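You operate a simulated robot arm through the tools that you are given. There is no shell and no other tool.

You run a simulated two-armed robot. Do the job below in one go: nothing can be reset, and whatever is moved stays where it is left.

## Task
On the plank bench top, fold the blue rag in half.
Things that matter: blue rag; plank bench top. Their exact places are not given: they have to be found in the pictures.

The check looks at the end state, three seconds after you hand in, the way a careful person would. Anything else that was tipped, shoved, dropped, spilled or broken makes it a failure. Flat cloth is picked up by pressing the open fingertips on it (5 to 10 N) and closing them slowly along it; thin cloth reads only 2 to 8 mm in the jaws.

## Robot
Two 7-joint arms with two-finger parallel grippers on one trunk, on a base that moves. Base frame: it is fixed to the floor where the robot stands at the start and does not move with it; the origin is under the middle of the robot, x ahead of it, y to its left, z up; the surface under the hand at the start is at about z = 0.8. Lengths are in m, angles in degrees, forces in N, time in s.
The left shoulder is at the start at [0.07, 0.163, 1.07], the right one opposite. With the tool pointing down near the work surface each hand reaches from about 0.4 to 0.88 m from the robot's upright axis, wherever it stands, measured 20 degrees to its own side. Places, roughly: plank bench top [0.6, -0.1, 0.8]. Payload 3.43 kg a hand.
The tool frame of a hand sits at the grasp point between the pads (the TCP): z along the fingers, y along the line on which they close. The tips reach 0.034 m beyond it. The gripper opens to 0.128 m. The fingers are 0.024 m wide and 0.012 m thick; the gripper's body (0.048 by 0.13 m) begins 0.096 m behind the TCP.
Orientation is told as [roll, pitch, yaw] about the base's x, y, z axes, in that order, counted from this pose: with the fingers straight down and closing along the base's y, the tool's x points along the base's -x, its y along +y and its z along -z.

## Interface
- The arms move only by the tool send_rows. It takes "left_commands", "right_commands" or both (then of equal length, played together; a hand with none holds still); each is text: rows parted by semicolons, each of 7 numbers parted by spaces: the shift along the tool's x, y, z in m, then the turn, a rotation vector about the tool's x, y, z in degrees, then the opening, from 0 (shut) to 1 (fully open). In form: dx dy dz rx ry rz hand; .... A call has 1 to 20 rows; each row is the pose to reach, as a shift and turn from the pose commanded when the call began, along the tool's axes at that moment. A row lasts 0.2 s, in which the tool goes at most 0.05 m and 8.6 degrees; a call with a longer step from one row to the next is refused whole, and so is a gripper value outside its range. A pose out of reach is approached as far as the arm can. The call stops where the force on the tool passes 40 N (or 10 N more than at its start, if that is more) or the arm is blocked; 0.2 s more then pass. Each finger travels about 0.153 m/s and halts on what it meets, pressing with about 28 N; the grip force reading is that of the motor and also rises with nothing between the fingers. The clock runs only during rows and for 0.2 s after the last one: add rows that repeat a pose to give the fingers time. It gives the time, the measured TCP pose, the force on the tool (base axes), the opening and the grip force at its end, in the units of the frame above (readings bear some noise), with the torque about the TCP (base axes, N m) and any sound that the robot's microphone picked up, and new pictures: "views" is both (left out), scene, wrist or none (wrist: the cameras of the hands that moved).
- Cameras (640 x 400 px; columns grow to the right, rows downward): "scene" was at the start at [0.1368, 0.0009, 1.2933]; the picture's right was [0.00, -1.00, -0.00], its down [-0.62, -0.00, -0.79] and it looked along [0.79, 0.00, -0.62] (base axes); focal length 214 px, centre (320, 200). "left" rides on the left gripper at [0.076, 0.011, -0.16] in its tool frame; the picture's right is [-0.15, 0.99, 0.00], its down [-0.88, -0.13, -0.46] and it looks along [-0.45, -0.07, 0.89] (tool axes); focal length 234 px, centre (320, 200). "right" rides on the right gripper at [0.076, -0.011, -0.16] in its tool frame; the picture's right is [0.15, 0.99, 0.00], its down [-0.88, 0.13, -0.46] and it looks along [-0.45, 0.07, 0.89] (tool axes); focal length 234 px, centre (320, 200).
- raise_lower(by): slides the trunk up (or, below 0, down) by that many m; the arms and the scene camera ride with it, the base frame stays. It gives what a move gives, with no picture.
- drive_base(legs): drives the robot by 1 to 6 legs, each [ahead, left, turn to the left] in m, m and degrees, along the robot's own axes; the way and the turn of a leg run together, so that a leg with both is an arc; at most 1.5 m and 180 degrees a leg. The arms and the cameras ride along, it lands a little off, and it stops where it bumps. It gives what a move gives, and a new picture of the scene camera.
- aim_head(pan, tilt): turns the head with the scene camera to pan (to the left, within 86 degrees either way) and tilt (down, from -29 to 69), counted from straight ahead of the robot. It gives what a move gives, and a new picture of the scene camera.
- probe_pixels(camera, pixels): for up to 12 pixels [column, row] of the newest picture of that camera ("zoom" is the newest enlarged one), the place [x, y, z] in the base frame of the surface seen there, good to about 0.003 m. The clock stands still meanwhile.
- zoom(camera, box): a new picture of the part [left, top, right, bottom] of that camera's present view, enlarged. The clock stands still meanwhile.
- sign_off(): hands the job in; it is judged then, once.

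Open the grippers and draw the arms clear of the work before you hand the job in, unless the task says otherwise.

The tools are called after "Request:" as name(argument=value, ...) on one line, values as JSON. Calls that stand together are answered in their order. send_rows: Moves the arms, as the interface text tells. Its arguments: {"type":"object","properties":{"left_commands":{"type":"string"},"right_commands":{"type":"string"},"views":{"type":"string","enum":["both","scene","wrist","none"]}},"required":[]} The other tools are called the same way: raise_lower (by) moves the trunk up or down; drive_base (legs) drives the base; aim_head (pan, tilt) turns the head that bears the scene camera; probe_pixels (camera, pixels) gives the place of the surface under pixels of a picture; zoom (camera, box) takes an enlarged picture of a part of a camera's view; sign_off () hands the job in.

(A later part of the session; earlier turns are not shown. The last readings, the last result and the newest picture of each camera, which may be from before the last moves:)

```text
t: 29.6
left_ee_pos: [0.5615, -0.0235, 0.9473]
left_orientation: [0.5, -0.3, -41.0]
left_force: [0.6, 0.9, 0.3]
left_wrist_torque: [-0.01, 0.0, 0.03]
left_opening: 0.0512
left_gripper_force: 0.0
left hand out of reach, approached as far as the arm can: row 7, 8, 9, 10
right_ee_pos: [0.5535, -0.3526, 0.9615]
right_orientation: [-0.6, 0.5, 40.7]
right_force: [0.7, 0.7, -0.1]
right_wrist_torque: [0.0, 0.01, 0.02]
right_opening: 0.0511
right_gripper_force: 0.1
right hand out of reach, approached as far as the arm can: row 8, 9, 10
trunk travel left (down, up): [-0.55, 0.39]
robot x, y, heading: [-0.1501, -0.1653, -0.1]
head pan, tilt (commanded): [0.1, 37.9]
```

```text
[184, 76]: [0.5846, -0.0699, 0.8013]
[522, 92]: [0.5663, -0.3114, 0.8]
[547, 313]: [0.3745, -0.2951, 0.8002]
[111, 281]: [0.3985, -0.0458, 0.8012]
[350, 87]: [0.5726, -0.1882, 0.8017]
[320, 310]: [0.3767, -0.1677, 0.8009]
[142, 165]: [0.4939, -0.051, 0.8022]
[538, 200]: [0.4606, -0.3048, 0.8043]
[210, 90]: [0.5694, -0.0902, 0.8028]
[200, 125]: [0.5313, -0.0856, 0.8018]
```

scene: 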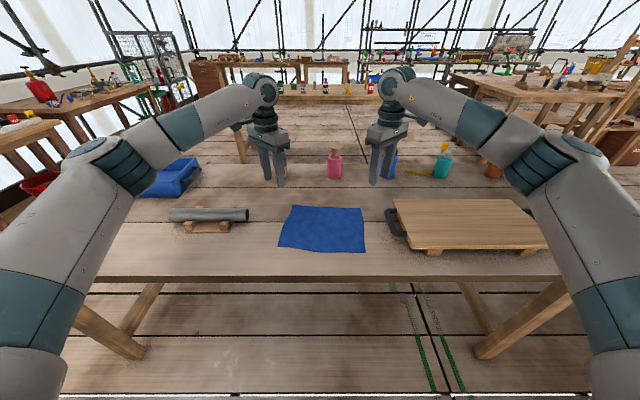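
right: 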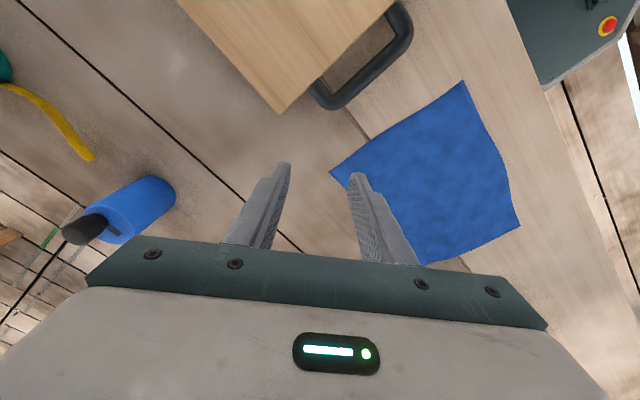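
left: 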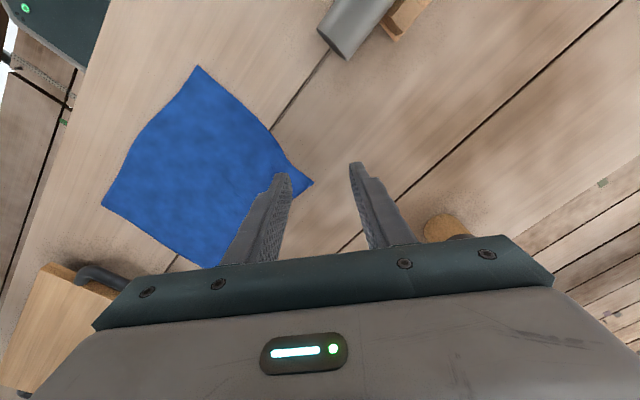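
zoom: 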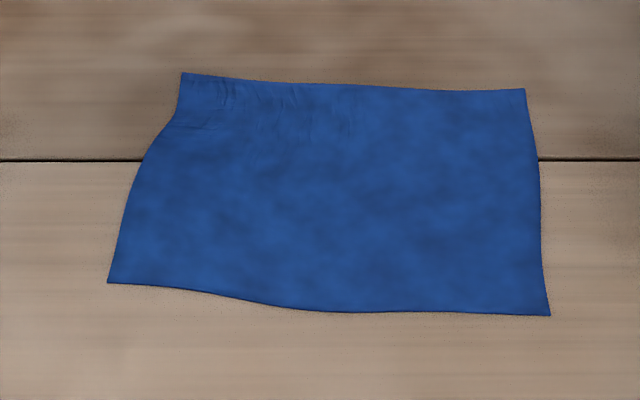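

The corners are now FL (0.586,-0.069), FR (0.568,-0.312), NR (0.373,-0.296) and NL (0.398,-0.043). The arms are at their limit with this yaw, so I drive ahead 0.08 m; the hands stay well short of the bottles at x≈0.765.

Request:
drive_base(legs=[[0.08, 0, 0]])

```text
t: 30.7
left_ee_pos: [0.6414, -0.0242, 0.9456]
left_orientation: [0.4, -0.2, -41.1]
left_force: [1.3, 0.1, 0.9]
left_wrist_torque: [0.01, 0.01, -0.01]
left_opening: 0.0511
left_gripper_force: 0.1
right_ee_pos: [0.6355, -0.3532, 0.9608]
right_orientation: [-0.5, 0.5, 40.5]
right_force: [0.0, 0.3, -0.3]
right_wrist_torque: [-0.03, 0.03, -0.01]
right_opening: 0.0511
right_gripper_force: 0.1
trunk travel left (down, up): [-0.55, 0.39]
robot x, y, heading: [-0.0715, -0.1683, -0.1]
head pan, tilt (commanded): [0.1, 37.9]
```

scene: 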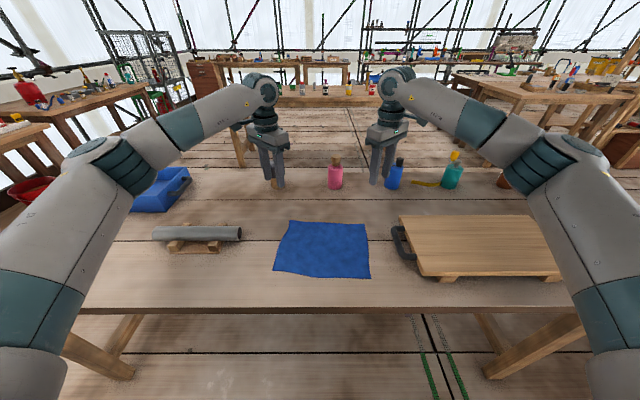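

Now the left hand moves over the far-left corner at (0.586,-0.069), jaws diagonal and open 64 mm, so that the outer finger lands on bare wood just beyond the tip and the inner one on the cloth. I stop about 2.5 cm above to check.

Request:
send_rows(left_commands="0.003 -0.024 0.01 0.1 0 0 0.5; 0.006 -0.048 0.03 0.2 0.1 0 0.5; 0.009 -0.072 0.05 0.3 0.2 0 0.5; 0.0122 -0.0961 0.07 0.4 0.2 0 0.5; 0.0122 -0.0961 0.0856 0.4 0.2 0 0.5; 0.0122 -0.0961 0.0856 0.4 0.2 0 0.5", views="both")

Request:
zoom(camera="left", box=[200, 80, 440, 230])

```text
t: 32.1
left_ee_pos: [0.5697, -0.0911, 0.8603]
left_orientation: [-0.1, 0.0, -41.0]
left_force: [0.0, -0.4, -0.6]
left_wrist_torque: [0.01, 0.0, -0.01]
left_opening: 0.0638
left_gripper_force: 0.1
right_ee_pos: [0.6329, -0.3535, 0.9614]
right_orientation: [-0.4, 0.5, 40.5]
right_force: [-1.2, 0.1, -0.3]
right_wrist_torque: [-0.01, -0.01, 0.04]
right_opening: 0.0513
right_gripper_force: 0.0
trunk travel left (down, up): [-0.55, 0.39]
robot x, y, heading: [-0.0702, -0.1648, -0.3]
head pan, tilt (commanded): [0.1, 37.9]
```

scene: 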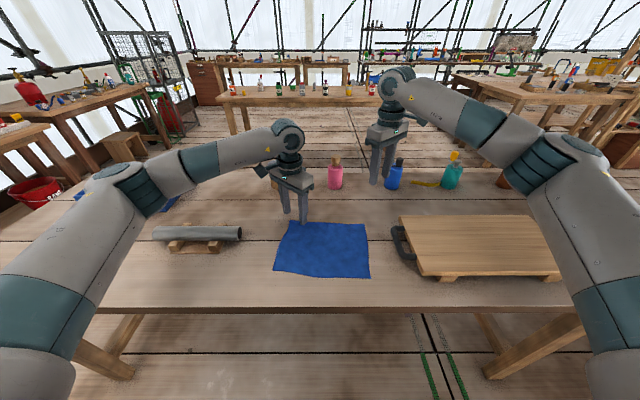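
left: 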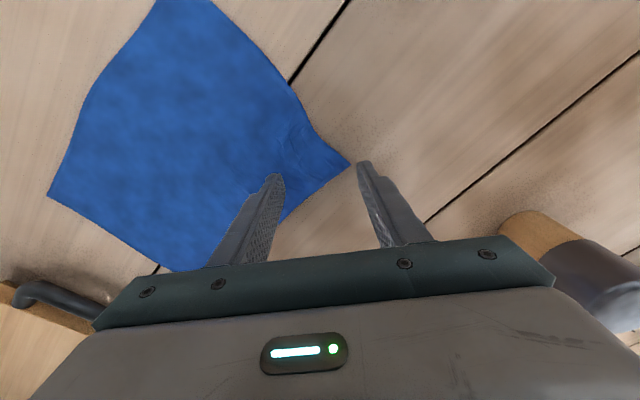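

```text
2.67 times, centred on (320, 155) of left
```

zoom: 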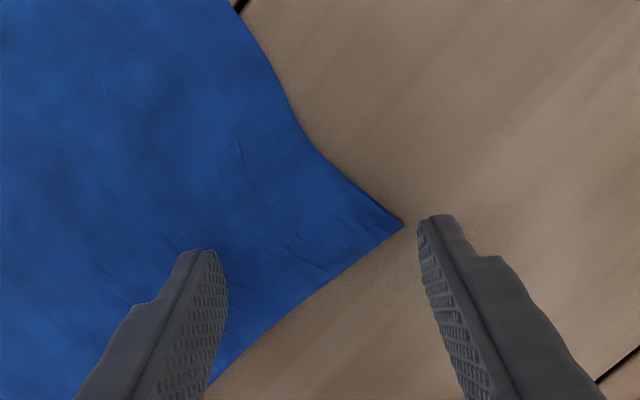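

The alignment is good: the corner tip at (402,222) in the zoom points straight at the outer finger, about 5 mm short of it. I lower until contact.

Request:
send_rows(left_commands="0 0 0.008 0 0 0 0.5; 0 0 0.016 0 0 0 0.5; 0 0 0.021 0 0 0 0.5; 0 0 0.024 0 0 0 0.5; 0 0 0.025 0 0 0 0.5; 0 0 0.025 0 0 0 0.5", views="wrist")

Request:
zoom(camera="left", box=[200, 80, 440, 230])

```text
t: 33.5
left_ee_pos: [0.5703, -0.0891, 0.8371]
left_orientation: [0.0, 0.0, -41.1]
left_force: [-0.4, 0.1, 1.0]
left_wrist_torque: [-0.04, 0.02, 0.03]
left_opening: 0.0642
left_gripper_force: 0.2
right_ee_pos: [0.6341, -0.352, 0.9625]
right_orientation: [-0.4, 0.4, 40.5]
right_force: [-0.7, 0.1, -1.3]
right_wrist_torque: [0.01, 0.01, 0.03]
right_opening: 0.0511
right_gripper_force: 0.0
trunk travel left (down, up): [-0.55, 0.39]
robot x, y, heading: [-0.0679, -0.1632, -0.1]
head pan, tilt (commanded): [0.1, 37.9]
```

left: 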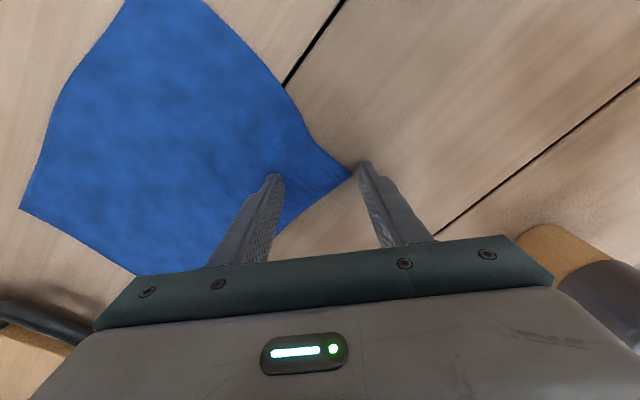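

```text
2.67 times, centred on (320, 155) of left
```

zoom: 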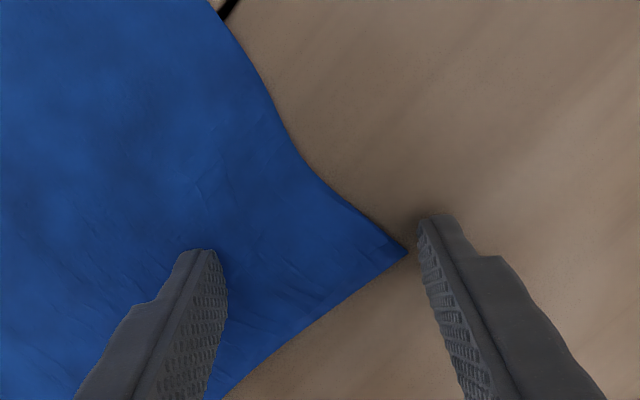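

It is almost touching, and the corner tip lies right beside the outer finger. I press about 1.5 mm further and read the force.

Request:
send_rows(left_commands="0 0 0.001 0 0 0 0.5; 0 0 0.0015 0 0 0 0.5; 0 0 0.0015 0 0 0 0.5", views="none")

```text
t: 34.3
left_ee_pos: [0.5688, -0.0878, 0.8354]
left_orientation: [0.1, -0.1, -41.2]
left_force: [0.3, -0.3, 8.2]
left_wrist_torque: [-0.25, 0.19, 0.05]
left_opening: 0.064
left_gripper_force: 0.0
right_ee_pos: [0.633, -0.3531, 0.9618]
right_orientation: [-0.5, 0.4, 40.5]
right_force: [-0.3, -0.1, 0.2]
right_wrist_torque: [0.03, -0.02, 0.02]
right_opening: 0.0513
right_gripper_force: 0.2
trunk travel left (down, up): [-0.55, 0.39]
robot x, y, heading: [-0.0709, -0.1693, -0.0]
head pan, tilt (commanded): [0.1, 37.9]
```

The torque shows that the 8 N is all on the inner finger on the cloth, so the outer finger hovers about a cloth's thickness above the wood. I roll the hand about 1.5° to put the outer finger down too.

Request:
send_rows(left_commands="0 0 0 0.8 0 0 0.5; 0 0 0 1.5 0 0 0.5; 0 0 0 1.5 0 0 0.5", views="none")

```text
t: 35.1
left_ee_pos: [0.5705, -0.0882, 0.8354]
left_orientation: [-1.4, 0.0, -41.1]
left_force: [-1.6, 0.5, 6.6]
left_wrist_torque: [0.14, -0.07, 0.02]
left_opening: 0.0637
left_gripper_force: 0.0
right_ee_pos: [0.6335, -0.3527, 0.9612]
right_orientation: [-0.5, 0.4, 40.5]
right_force: [-0.2, -0.2, 0.5]
right_wrist_torque: [-0.03, 0.0, -0.01]
right_opening: 0.0511
right_gripper_force: 0.1
trunk travel left (down, up): [-0.55, 0.39]
robot x, y, heading: [-0.0715, -0.1694, -0.1]
head pan, tilt (commanded): [0.1, 37.9]
```

Both fingers now bear, with the outer one carrying more. I ease the roll to 1.2°, press 0.4 mm more, then close slowly to about 25 mm and look.

Request:
send_rows(left_commands="0 0 0.0004 -0.3 0 0 0.5; 0 0 0.0004 -0.3 0 0 0.48; 0 0 0.0004 -0.3 0 0 0.46; 0 0 0.0004 -0.3 0 0 0.44; 0 0 0.0004 -0.3 0 0 0.42; 0 0 0.0004 -0.3 0 0 0.4; 0 0 0.0004 -0.3 0 0 0.38; 0 0 0.0004 -0.3 0 0 0.36; 0 0 0.0004 -0.3 0 0 0.34; 0 0 0.0004 -0.3 0 0 0.32; 0 0 0.0004 -0.3 0 0 0.3; 0 0 0.0004 -0.3 0 0 0.28; 0 0 0.0004 -0.3 0 0 0.26; 0 0 0.0004 -0.3 0 0 0.24; 0 0 0.0004 -0.3 0 0 0.22; 0 0 0.0004 -0.3 0 0 0.2", views="wrist")

Request:
zoom(camera="left", box=[240, 120, 400, 220])

```text
t: 38.5
left_ee_pos: [0.5695, -0.0883, 0.835]
left_orientation: [-1.2, -0.1, -41.0]
left_force: [2.7, 0.7, 19.8]
left_wrist_torque: [-0.19, 0.02, 0.06]
left_opening: 0.024
left_gripper_force: 0.1
right_ee_pos: [0.6319, -0.3529, 0.9622]
right_orientation: [-0.6, 0.4, 40.5]
right_force: [0.3, 1.0, -1.5]
right_wrist_torque: [0.0, -0.02, -0.03]
right_opening: 0.0514
right_gripper_force: 0.0
trunk travel left (down, up): [-0.55, 0.39]
robot x, y, heading: [-0.0697, -0.1666, -0.4]
head pan, tilt (commanded): [0.1, 37.9]
```

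left: 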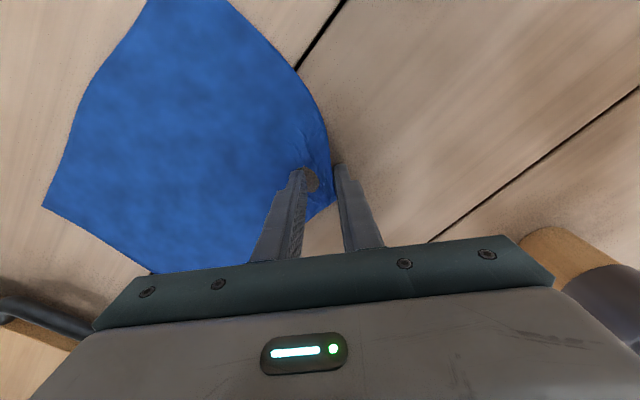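

```text
4.00 times, centred on (320, 170) of left
```

zoom: 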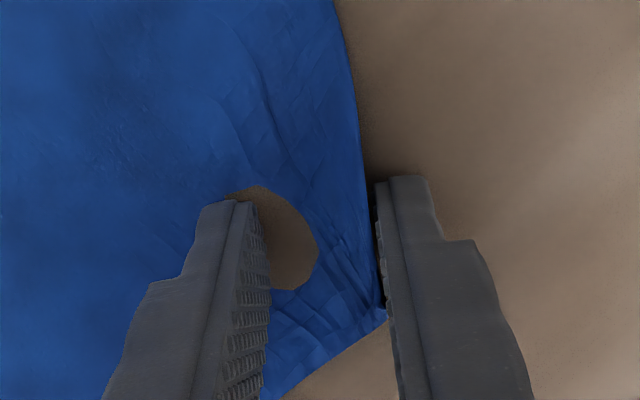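

A wood-coloured spot beside the inner finger suggests that the cloth is pressed hard into the bench, and the force has grown to 19.8 N while closing. I ease the hand up about 1.5 mm and look again.

Request:
send_rows(left_commands="0 0 -0.0008 0 0 0 0.2; 0 0 -0.0015 0 0 0 0.2; 0 0 -0.0015 0 0 0 0.2", views="wrist")

Request:
zoom(camera="left", box=[240, 120, 400, 220])

```text
t: 39.3
left_ee_pos: [0.5688, -0.0888, 0.8355]
left_orientation: [-1.1, -0.1, -41.0]
left_force: [2.2, 1.5, 12.8]
left_wrist_torque: [-0.13, -0.06, 0.05]
left_opening: 0.0241
left_gripper_force: 0.1
right_ee_pos: [0.6333, -0.3536, 0.9616]
right_orientation: [-0.5, 0.4, 40.5]
right_force: [0.7, 0.2, 0.5]
right_wrist_torque: [0.0, 0.01, -0.03]
right_opening: 0.0511
right_gripper_force: 0.0
trunk travel left (down, up): [-0.55, 0.39]
robot x, y, heading: [-0.074, -0.1678, -0.1]
head pan, tilt (commanded): [0.1, 37.9]
```

left: 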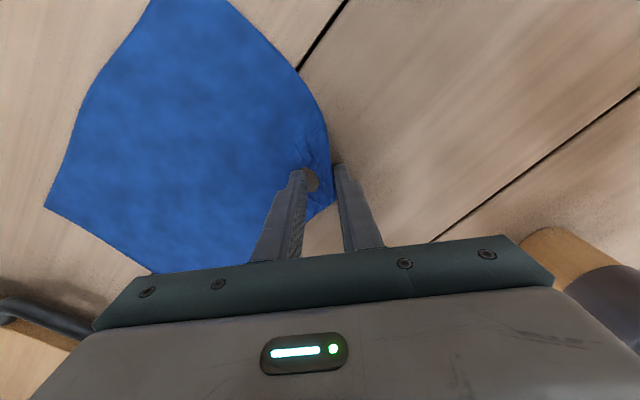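

```text
4.00 times, centred on (320, 170) of left
```

zoom: 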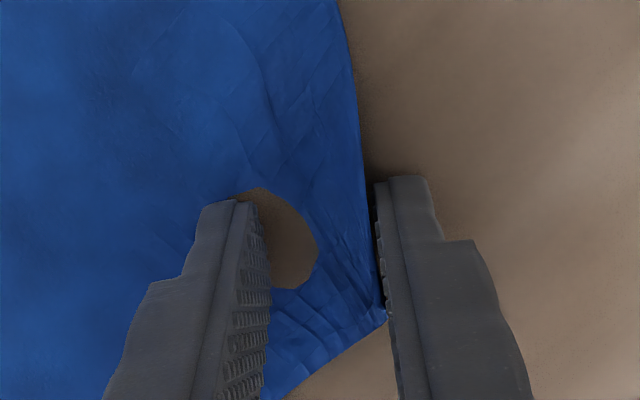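

Force is 12.8 N, so I ease up another 1.3 mm and keep closing slowly, rising slightly as I go to hold a moderate press.

Request:
send_rows(left_commands="0 0 -0.0007 0 0 0 0.2; 0 0 -0.0013 0 0 0 0.19; 0 0 -0.0013 0 0 0 0.175; 0 0 -0.0014 0 0 0 0.16; 0 0 -0.0015 0 0 0 0.145; 0 0 -0.0016 0 0 0 0.13; 0 0 -0.0017 0 0 0 0.115; 0 0 -0.0018 0 0 0 0.1", views="wrist")

Request:
zoom(camera="left", box=[240, 120, 400, 220])

```text
t: 41.1
left_ee_pos: [0.5693, -0.0892, 0.8359]
left_orientation: [-1.2, 0.0, -41.0]
left_force: [-0.2, -1.0, -0.1]
left_wrist_torque: [-0.02, 0.01, 0.0]
left_opening: 0.013
left_gripper_force: 0.0
right_ee_pos: [0.6331, -0.3528, 0.9605]
right_orientation: [-0.5, 0.4, 40.5]
right_force: [0.8, 0.0, 0.4]
right_wrist_torque: [-0.03, 0.01, 0.02]
right_opening: 0.0515
right_gripper_force: 0.0
trunk travel left (down, up): [-0.55, 0.39]
robot x, y, heading: [-0.0673, -0.1658, -0.2]
head pan, tilt (commanded): [0.1, 37.9]
```

left: 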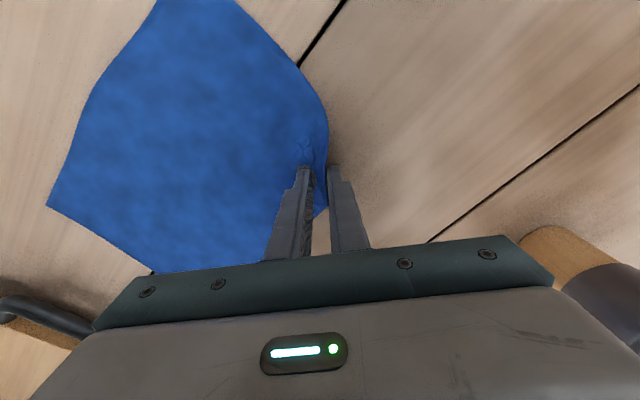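

```text
4.00 times, centred on (320, 170) of left
```

zoom: 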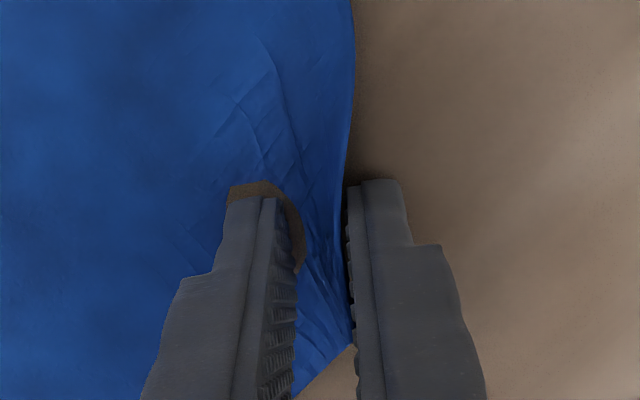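

Force is now about zero, with the corner bunched between the fingers at (320,280) in the zoom. I lower 0.7 mm for a light press and close the rest of the way.

Request:
send_rows(left_commands="0 0 0.0005 0 0 0 0.1; 0 0 0.0007 0 0 0 0.09; 0 0 0.0007 0 0 0 0.08; 0 0 0.0007 0 0 0 0.07; 0 0 0.0007 0 0 0 0.06; 0 0 0.0007 0 0 0 0.05; 0 0 0.0007 0 0 0 0.04; 0 0 0.0007 0 0 0 0.03; 0 0 0.0007 0 0 0 0.02; 0 0 0.0007 0 0 0 0.01; 0 0 0.0007 0 0 0 0; 0 0 0.0007 0 0 0 0; 0 0 0.0007 0 0 0 0", views="wrist")

Request:
zoom(camera="left", box=[240, 120, 400, 220])

```text
t: 43.9
left_ee_pos: [0.5692, -0.0881, 0.8351]
left_orientation: [-1.2, -0.1, -41.2]
left_force: [-0.2, 0.1, 0.3]
left_wrist_torque: [0.01, 0.04, 0.0]
left_opening: 0.002
left_gripper_force: 28.2
right_ee_pos: [0.6339, -0.3529, 0.9613]
right_orientation: [-0.5, 0.4, 40.5]
right_force: [-0.7, 0.2, -0.2]
right_wrist_torque: [-0.05, 0.01, -0.02]
right_opening: 0.0512
right_gripper_force: 0.0
trunk travel left (down, up): [-0.55, 0.39]
robot x, y, heading: [-0.073, -0.167, -0.3]
head pan, tilt (commanded): [0.1, 37.9]
```

left: 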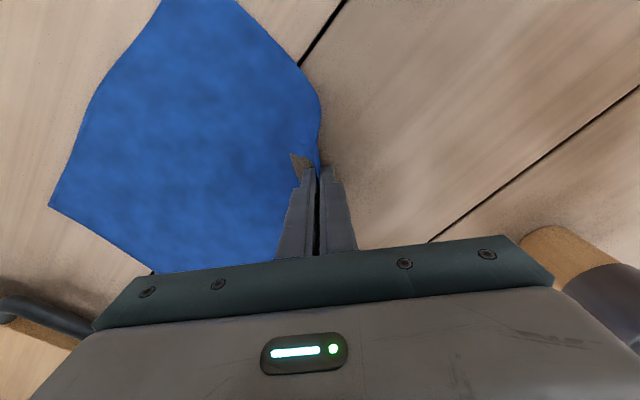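

```text
4.00 times, centred on (320, 170) of left
```

zoom: 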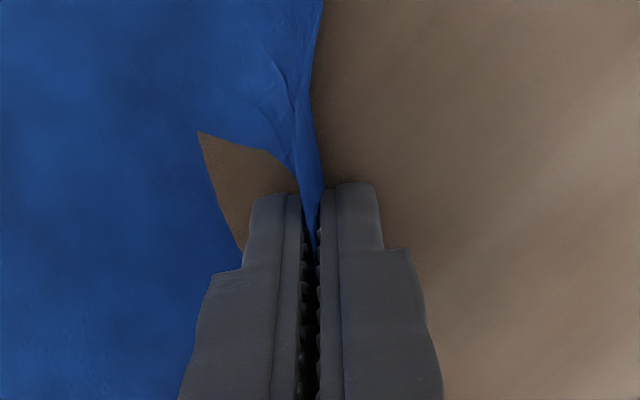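

The opening now reads 2.0 mm, which fits cloth in the jaws, and the picture shows a blue strip between the pads at (312,220). I lift 25 mm slowly to test the hold and look at that wood-coloured patch.

Request:
send_rows(left_commands="0 0 -0.004 0 0 0 0; 0 0 -0.008 0 0 0 0; 0 0 -0.013 0 0 0 0; 0 0 -0.019 0 0 0 0; 0 0 -0.025 0 0 0 0; 0 0 -0.025 0 0 0 0", views="both")

Request:
zoom(camera="left", box=[200, 80, 440, 230])

Request:
zoom(camera="scene", box=[256, 200, 384, 280])

```text
t: 45.3
left_ee_pos: [0.5701, -0.088, 0.8617]
left_orientation: [-1.2, 0.0, -41.0]
left_force: [-0.9, -0.2, -0.3]
left_wrist_torque: [-0.03, -0.01, 0.01]
left_opening: 0.0018
left_gripper_force: 27.7
right_ee_pos: [0.6335, -0.3524, 0.9617]
right_orientation: [-0.5, 0.5, 40.6]
right_force: [0.3, 0.2, 0.4]
right_wrist_torque: [0.02, 0.0, 0.02]
right_opening: 0.051
right_gripper_force: 0.0
trunk travel left (down, up): [-0.55, 0.39]
robot x, y, heading: [-0.0686, -0.1672, -0.3]
head pan, tilt (commanded): [0.1, 37.9]
```

scene: 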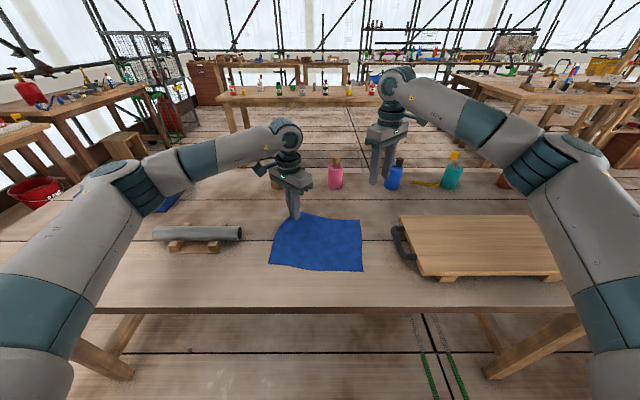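
left: 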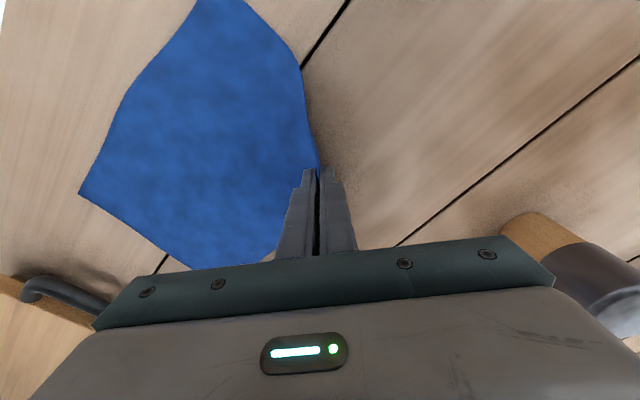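

```text
2.67 times, centred on (320, 155) of left
```

zoom: 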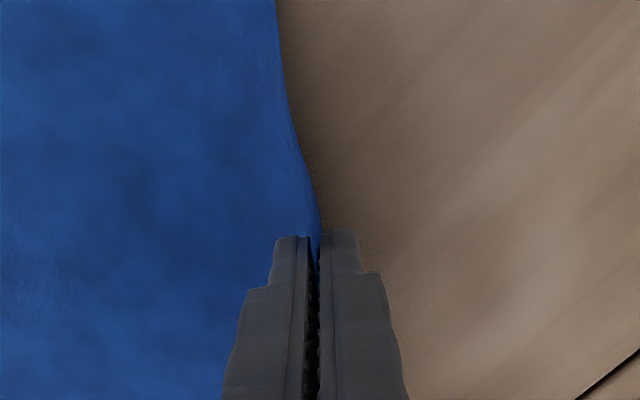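

```text
5.00 times, centred on (320, 240) of scene
```

zoom: 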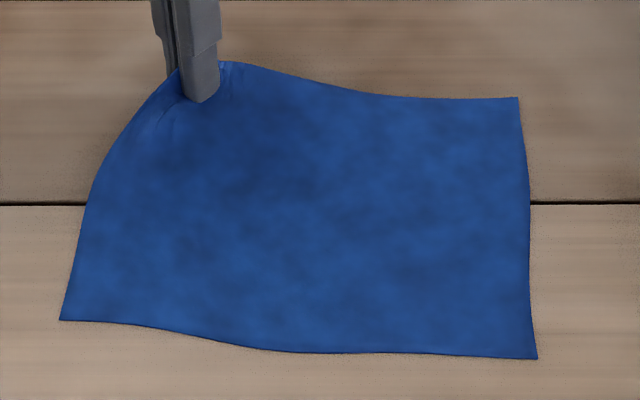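

The left hand holds the far-left corner securely at 1.8 mm, and the cloth is intact and lifted with it. I probe the other corners, with FR now near (518,98) in the zoom, and repeat the same pinch with the right hand.

Request:
probe_pixels(camera="zoom", pixels=[[516, 100], [514, 103], [535, 356], [63, 318], [440, 100], [526, 180], [300, 350], [350, 92]])

```text
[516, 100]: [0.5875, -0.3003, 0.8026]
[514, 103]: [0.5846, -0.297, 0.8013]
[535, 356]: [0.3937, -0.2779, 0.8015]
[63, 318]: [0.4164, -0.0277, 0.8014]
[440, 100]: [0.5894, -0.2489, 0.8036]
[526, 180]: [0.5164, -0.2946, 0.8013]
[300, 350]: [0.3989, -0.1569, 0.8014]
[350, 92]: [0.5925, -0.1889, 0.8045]
```

The whole rag slid about 2 cm towards (+x,+y), so FR is now at (0.589,-0.302). I move the right hand over it with 64 mm opening and the outer finger just beyond the tip, rolled about 1.2° so that the outer finger touches the wood.

Request:
send_rows(right_commands="0 0.019 0.01 -0.3 -0.1 0 0.5; 0 0.038 0.03 -0.6 -0.2 0 0.5; 0.0005 0.057 0.05 -1 -0.3 0 0.5; 0.0007 0.076 0.075 -1.4 -0.4 0 0.5; 0.0009 0.0935 0.095 -1.7 -0.5 0 0.5; 0.0009 0.0935 0.1017 -1.7 -0.5 0 0.5; 0.0009 0.0935 0.1017 -1.7 -0.5 0 0.5", views="both")

Request:
zoom(camera="right", box=[200, 80, 440, 230])

```text
t: 46.9
left_ee_pos: [0.5695, -0.0878, 0.8625]
left_orientation: [-1.3, 0.0, -41.1]
left_force: [-0.2, -0.7, 0.7]
left_wrist_torque: [0.03, 0.01, 0.01]
left_opening: 0.002
left_gripper_force: 27.5
right_ee_pos: [0.5726, -0.2827, 0.8595]
right_orientation: [1.2, -0.2, 40.5]
right_force: [0.0, 0.4, 0.1]
right_wrist_torque: [-0.01, 0.01, -0.03]
right_opening: 0.064
right_gripper_force: 0.0
trunk travel left (down, up): [-0.55, 0.39]
robot x, y, heading: [-0.0722, -0.1642, 0.0]
head pan, tilt (commanded): [0.1, 37.9]
```

scene: 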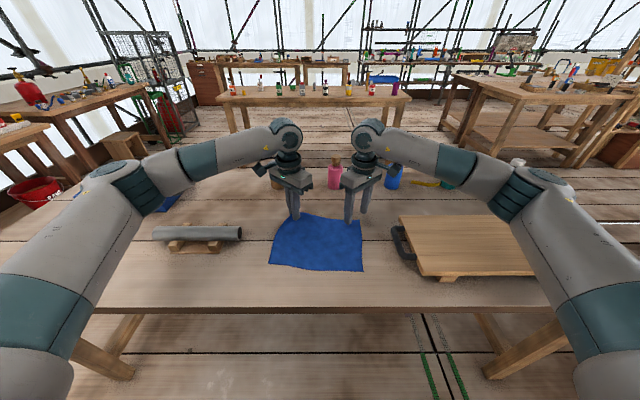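
right: 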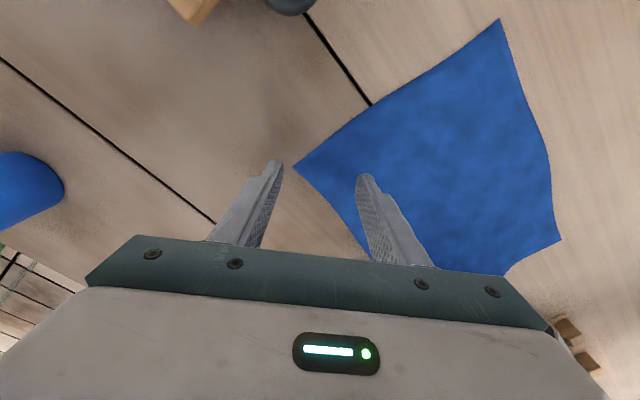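

```text
2.67 times, centred on (320, 155) of right
```

zoom: 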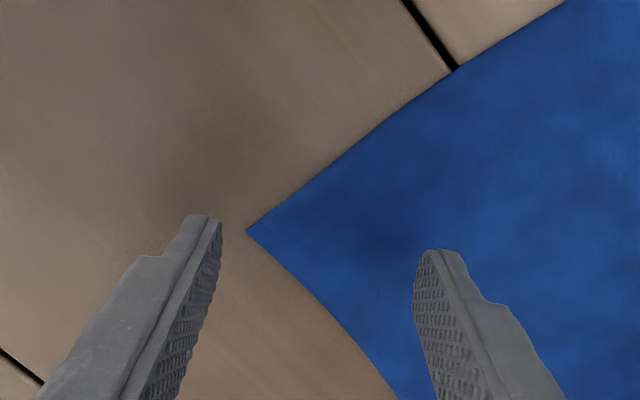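

The corner tip at (247,232) in the zoom is about 1 cm inside the outer finger. I shift 4 mm along tool y to close that gap and lower to contact.

Request:
send_rows(right_commands="0 0.004 0.008 0 0 0 0.5; 0 0.004 0.016 0 0 0 0.5; 0 0.004 0.02 0 0 0 0.5; 0 0.004 0.022 0 0 0 0.5; 0 0.004 0.023 0 0 0 0.5; 0 0.004 0.023 0 0 0 0.5", views="wrist")

Request:
zoom(camera="right", box=[200, 80, 440, 230])

```text
t: 48.3
left_ee_pos: [0.5695, -0.0891, 0.8612]
left_orientation: [-1.1, 0.1, -41.2]
left_force: [0.5, 0.0, 0.0]
left_wrist_torque: [0.01, -0.03, 0.02]
left_opening: 0.0021
left_gripper_force: 28.1
right_ee_pos: [0.569, -0.2797, 0.8367]
right_orientation: [1.1, -0.1, 40.5]
right_force: [1.0, -0.1, 0.8]
right_wrist_torque: [-0.02, -0.01, -0.02]
right_opening: 0.0638
right_gripper_force: 0.1
trunk travel left (down, up): [-0.55, 0.39]
robot x, y, heading: [-0.0697, -0.1644, -0.2]
head pan, tilt (commanded): [0.1, 37.9]
```

right: 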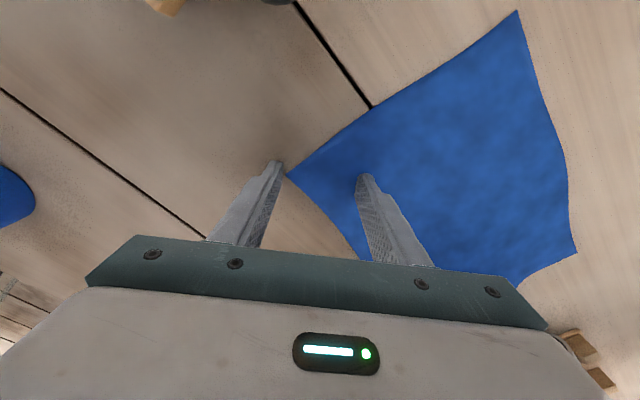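

```text
2.67 times, centred on (320, 155) of right
```

zoom: 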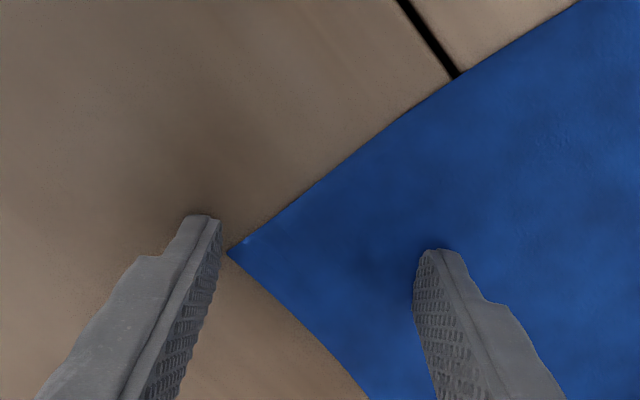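

The corner tip now sits right against the outer finger and contact is just beginning, at 0.8 N. I lower 1.2 mm more for a light press.

Request:
send_rows(right_commands="0 0 0.0008 0 0 0 0.5; 0 0 0.0012 0 0 0 0.5; 0 0 0.0012 0 0 0 0.5", views="none")

```text
t: 49.1
left_ee_pos: [0.569, -0.0891, 0.8619]
left_orientation: [-1.3, 0.1, -41.0]
left_force: [-1.0, -0.6, -0.5]
left_wrist_torque: [-0.02, -0.02, 0.0]
left_opening: 0.0019
left_gripper_force: 28.0
right_ee_pos: [0.5693, -0.2807, 0.8351]
right_orientation: [1.2, -0.1, 40.6]
right_force: [1.1, 0.9, 5.2]
right_wrist_torque: [0.12, 0.08, 0.0]
right_opening: 0.0637
right_gripper_force: 0.1
trunk travel left (down, up): [-0.55, 0.39]
robot x, y, heading: [-0.0693, -0.1705, -0.2]
head pan, tilt (commanded): [0.1, 37.9]
```

The press is 5.2 N, mostly on the inner finger. I add 0.4° of roll and close slowly to about 26 mm while rising a little, so the force does not build up.

Request:
send_rows(right_commands="0 0 0 -0.4 0 0 0.49; 0 0 0 -0.4 0 0 0.47; 0 0 0 -0.4 0 0 0.45; 0 0 -0.0001 -0.4 0 0 0.43; 0 0 -0.0002 -0.4 0 0 0.41; 0 0 -0.0003 -0.4 0 0 0.39; 0 0 -0.0004 -0.4 0 0 0.37; 0 0 -0.0005 -0.4 0 0 0.35; 0 0 -0.0006 -0.4 0 0 0.33; 0 0 -0.0007 -0.4 0 0 0.31; 0 0 -0.0008 -0.4 0 0 0.29; 0 0 -0.0009 -0.4 0 0 0.27; 0 0 -0.001 -0.4 0 0 0.25; 0 0 -0.0011 -0.4 0 0 0.23; 0 0 -0.0012 -0.4 0 0 0.21; 0 0 -0.0012 -0.4 0 0 0.2", views="wrist")

Request:
zoom(camera="right", box=[240, 120, 400, 220])

```text
t: 52.5
left_ee_pos: [0.5685, -0.0882, 0.8618]
left_orientation: [-1.2, 0.0, -41.1]
left_force: [0.0, -0.7, 0.1]
left_wrist_torque: [0.0, -0.01, 0.02]
left_opening: 0.0021
left_gripper_force: 27.3
right_ee_pos: [0.568, -0.2811, 0.8347]
right_orientation: [1.5, -0.1, 40.5]
right_force: [-0.1, 0.6, 3.2]
right_wrist_torque: [0.03, 0.04, -0.03]
right_opening: 0.0257
right_gripper_force: 0.5
trunk travel left (down, up): [-0.55, 0.39]
robot x, y, heading: [-0.0702, -0.1697, -0.2]
head pan, tilt (commanded): [0.1, 37.9]
```

right: 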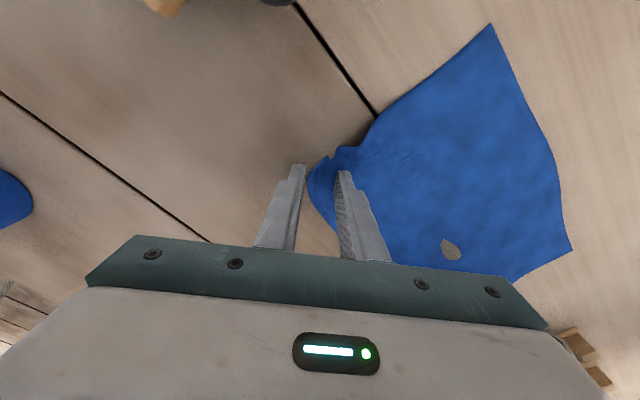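

```text
4.00 times, centred on (320, 170) of right
```

zoom: 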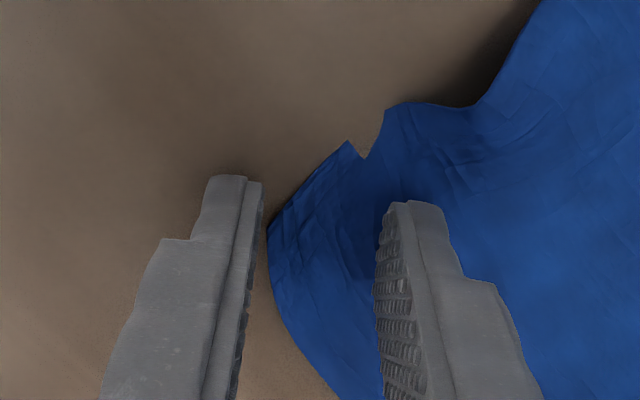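

The corner is arching up nicely between the fingers at a force of 3.2 N. I close the rest slowly and watch the opening.

Request:
send_rows(right_commands="0 0 0 0 0 0 0.185; 0 0 0 0 0 0 0.17; 0 0 -0.0001 0 0 0 0.155; 0 0 -0.0002 0 0 0 0.14; 0 0 -0.0003 0 0 0 0.125; 0 0 -0.0004 0 0 0 0.11; 0 0 -0.0005 0 0 0 0.095; 0 0 -0.0005 0 0 0 0.08; 0 0 -0.0005 0 0 0 0.065; 0 0 -0.0005 0 0 0 0.05; 0 0 -0.0005 0 0 0 0.035; 0 0 -0.0005 0 0 0 0.02; 0 0 -0.0005 0 0 0 0; 0 0 -0.0005 0 0 0 0; 0 0 -0.0005 0 0 0 0", views="both")

Request:
zoom(camera="right", box=[240, 120, 400, 220])

Request:
zoom(camera="scene", box=[256, 200, 384, 280])

```text
t: 55.7
left_ee_pos: [0.5689, -0.0889, 0.8619]
left_orientation: [-1.2, 0.0, -41.2]
left_force: [0.3, 0.2, -0.1]
left_wrist_torque: [0.01, -0.01, 0.0]
left_opening: 0.0022
left_gripper_force: 28.2
right_ee_pos: [0.5696, -0.28, 0.8371]
right_orientation: [1.5, -0.1, 40.5]
right_force: [-0.2, -0.1, 0.2]
right_wrist_torque: [0.0, -0.02, 0.0]
right_opening: 0.0019
right_gripper_force: 27.7
trunk travel left (down, up): [-0.55, 0.39]
robot x, y, heading: [-0.0725, -0.1628, 0.1]
head pan, tilt (commanded): [0.1, 37.9]
```

scene: 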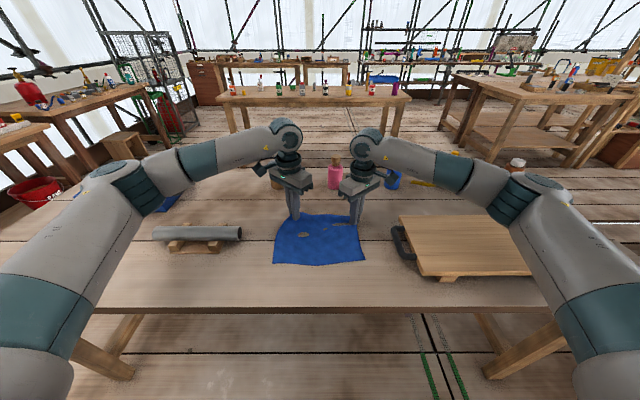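
right: 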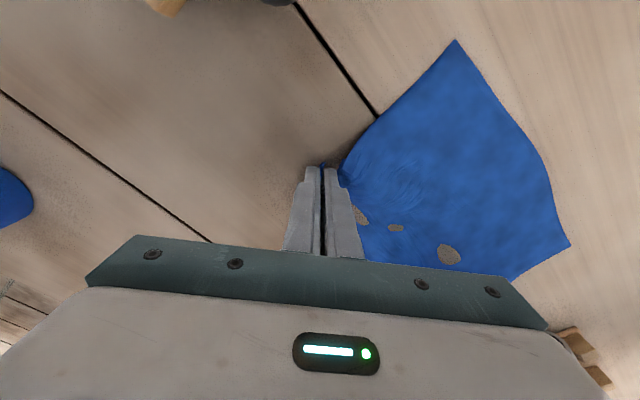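

```text
4.00 times, centred on (320, 170) of right
```

zoom: 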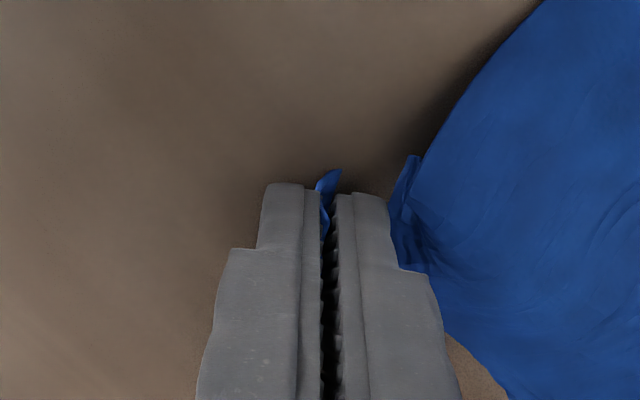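

```text
5.00 times, centred on (320, 240) of scene
```

zoom: 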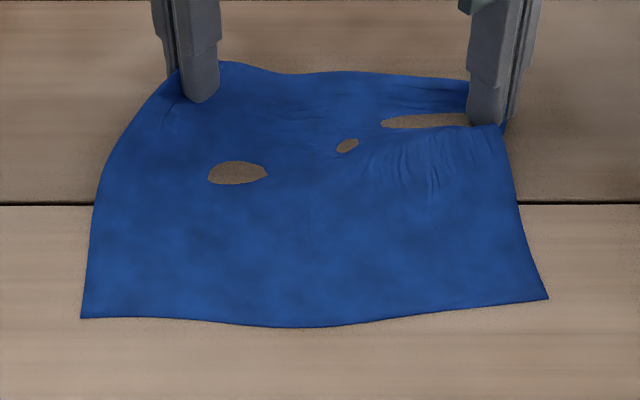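

The right hand now reads 1.9 mm and holds the far-right corner. The wood-coloured spots look like places where the taut cloth is pressed flush with the bench, so I lift the right 25 mm and check again.

Request:
send_rows(right_commands="0 0 -0.004 0 0 0 0; 0 0 -0.008 0 0 0 0; 0 0 -0.013 0 0 0 0; 0 0 -0.019 0 0 0 0; 0 0 -0.025 0 0 0 0; 0 0 -0.025 0 0 0 0", views="both")

Request:
zoom(camera="right", box=[200, 80, 440, 230])

Request:
zoom(camera="scene", box=[256, 200, 384, 280])

```text
t: 57.1
left_ee_pos: [0.5699, -0.088, 0.8617]
left_orientation: [-1.2, 0.0, -41.2]
left_force: [-0.5, -0.2, -0.4]
left_wrist_torque: [0.01, -0.02, -0.01]
left_opening: 0.0018
left_gripper_force: 27.7
right_ee_pos: [0.5708, -0.2803, 0.8611]
right_orientation: [1.6, -0.1, 40.4]
right_force: [0.9, -0.3, 0.1]
right_wrist_torque: [0.0, 0.0, 0.0]
right_opening: 0.002
right_gripper_force: 28.3
trunk travel left (down, up): [-0.55, 0.39]
robot x, y, heading: [-0.0723, -0.1658, -0.3]
head pan, tilt (commanded): [0.1, 37.9]
```

scene: 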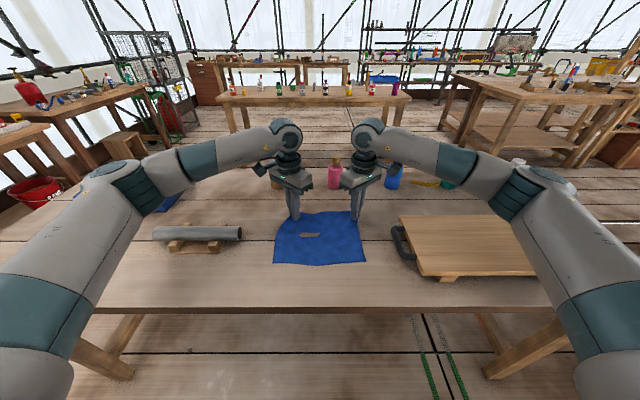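
right: 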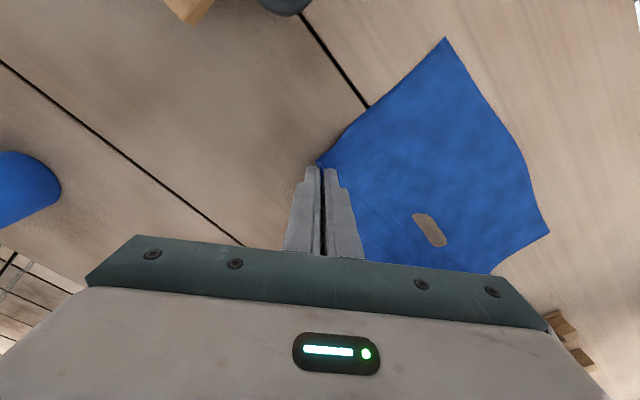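

```text
2.67 times, centred on (320, 155) of right
```

zoom: 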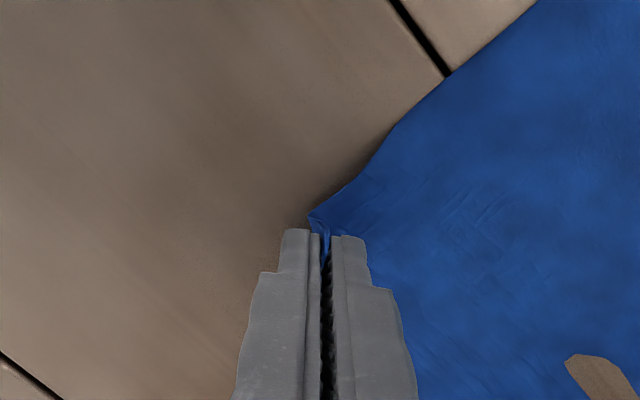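

```text
5.00 times, centred on (320, 240) of scene
```

zoom: 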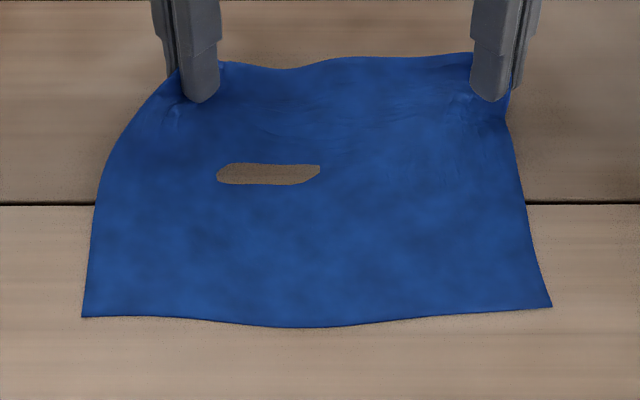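

Both far corners are held. I probe the near corners, at (82,317) and (552,306) in the zoom, to set the fold targets.

Request:
probe_pixels(camera="zoom", pixels=[[85, 314], [549, 303], [300, 325], [200, 318], [400, 318], [96, 210], [527, 210], [268, 175], [300, 120], [340, 62]])

```text
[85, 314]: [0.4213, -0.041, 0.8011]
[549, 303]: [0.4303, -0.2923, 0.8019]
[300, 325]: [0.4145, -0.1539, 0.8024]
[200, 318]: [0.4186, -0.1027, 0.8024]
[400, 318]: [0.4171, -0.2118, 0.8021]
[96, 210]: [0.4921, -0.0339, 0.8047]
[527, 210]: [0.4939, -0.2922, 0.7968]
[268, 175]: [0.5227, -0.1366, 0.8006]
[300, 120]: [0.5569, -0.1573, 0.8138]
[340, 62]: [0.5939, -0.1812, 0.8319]
```

Near corners are NL (0.419,-0.039) and NR (0.428,-0.294), so the fold line should lie near x≈0.52. I raise both hands about 7 cm while turning the yaw back to 0 and spreading the left slightly outward.

Request:
send_rows(left_commands="0.0028 0.0002 -0.007 -0.1 0 -4.1 0; 0.0056 0.0004 -0.014 -0.2 0 -8.2 0; 0.0085 0.0006 -0.021 -0.4 0 -12.4 0; 0.0113 0.0008 -0.028 -0.5 0 -16.5 0; 0.0141 0.001 -0.035 -0.6 0 -20.6 0; 0.0169 0.0011 -0.042 -0.7 0 -24.7 0; 0.0197 0.0013 -0.049 -0.8 0 -28.8 0; 0.0226 0.0015 -0.056 -1 0 -33 0; 0.0254 0.0017 -0.063 -1.1 0 -37.1 0; 0.0282 0.0019 -0.07 -1.2 0 -41.2 0; 0.0282 0.0019 -0.07 -1.2 0 -41.2 0", right_commands="0.0019 0.0009 -0.007 0.2 0 4 0; 0.0037 0.0018 -0.014 0.3 0 8.1 0; 0.0056 0.0028 -0.021 0.5 0 12.1 0; 0.0074 0.0037 -0.028 0.6 0 16.2 0; 0.0093 0.0046 -0.035 0.8 0 20.2 0; 0.0111 0.0055 -0.042 1 0 24.2 0; 0.013 0.0064 -0.049 1.1 0 28.3 0; 0.0148 0.0074 -0.056 1.3 0 32.3 0; 0.0167 0.0083 -0.063 1.4 0 36.4 0; 0.0185 0.0092 -0.07 1.6 0 40.4 0; 0.0185 0.0092 -0.07 1.6 0 40.4 0", views="both")

Request:
zoom(camera="scene", box=[240, 180, 400, 280])

```text
t: 58.9
left_ee_pos: [0.5546, -0.0779, 0.9179]
left_orientation: [-0.8, 0.1, -8.4]
left_force: [0.6, -16.9, 1.2]
left_wrist_torque: [-0.6, -0.06, -0.1]
left_opening: 0.0022
left_gripper_force: 28.1
right_ee_pos: [0.5533, -0.2788, 0.9183]
right_orientation: [0.9, 0.2, 8.8]
right_force: [-1.0, 16.1, 0.2]
right_wrist_torque: [0.51, 0.01, 0.24]
right_opening: 0.0017
right_gripper_force: 28.1
trunk travel left (down, up): [-0.55, 0.39]
robot x, y, heading: [-0.0682, -0.167, -0.4]
head pan, tilt (commanded): [0.1, 37.9]
stopped in row 9 (left hand): the force on the tool passed its limit at 42 N (the readings are from after the stop); the commanded pose is now the measured one
```

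scene: 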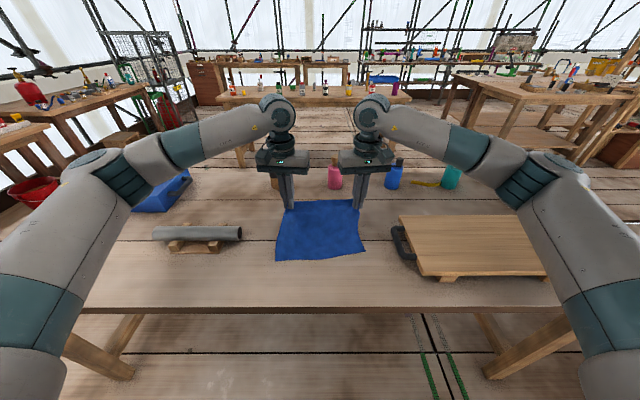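
right: 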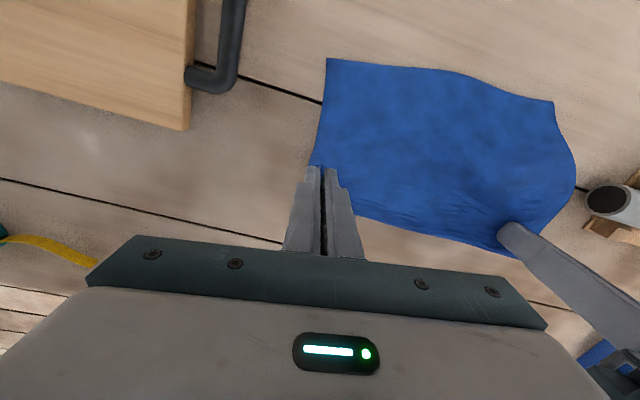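
left: 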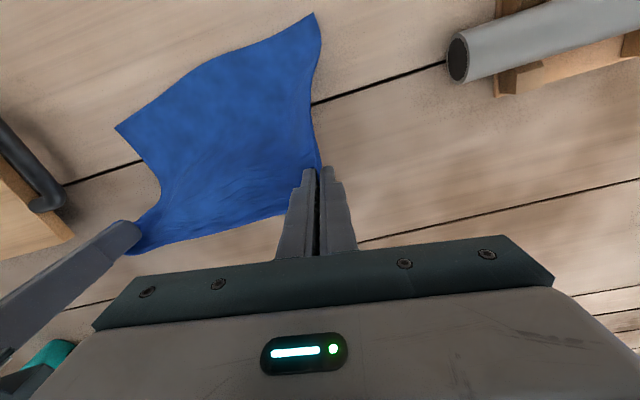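

```text
4.00 times, centred on (320, 230) of scene
```

zoom: 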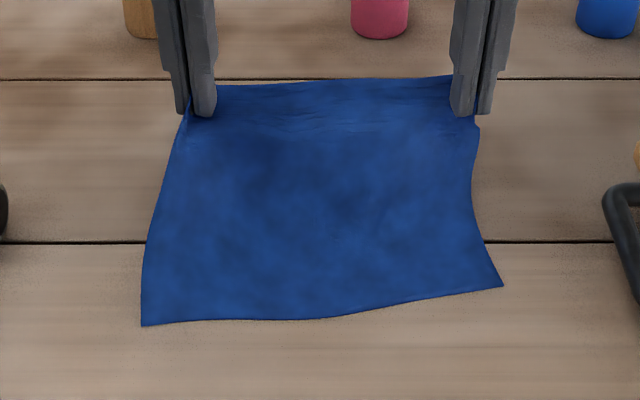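

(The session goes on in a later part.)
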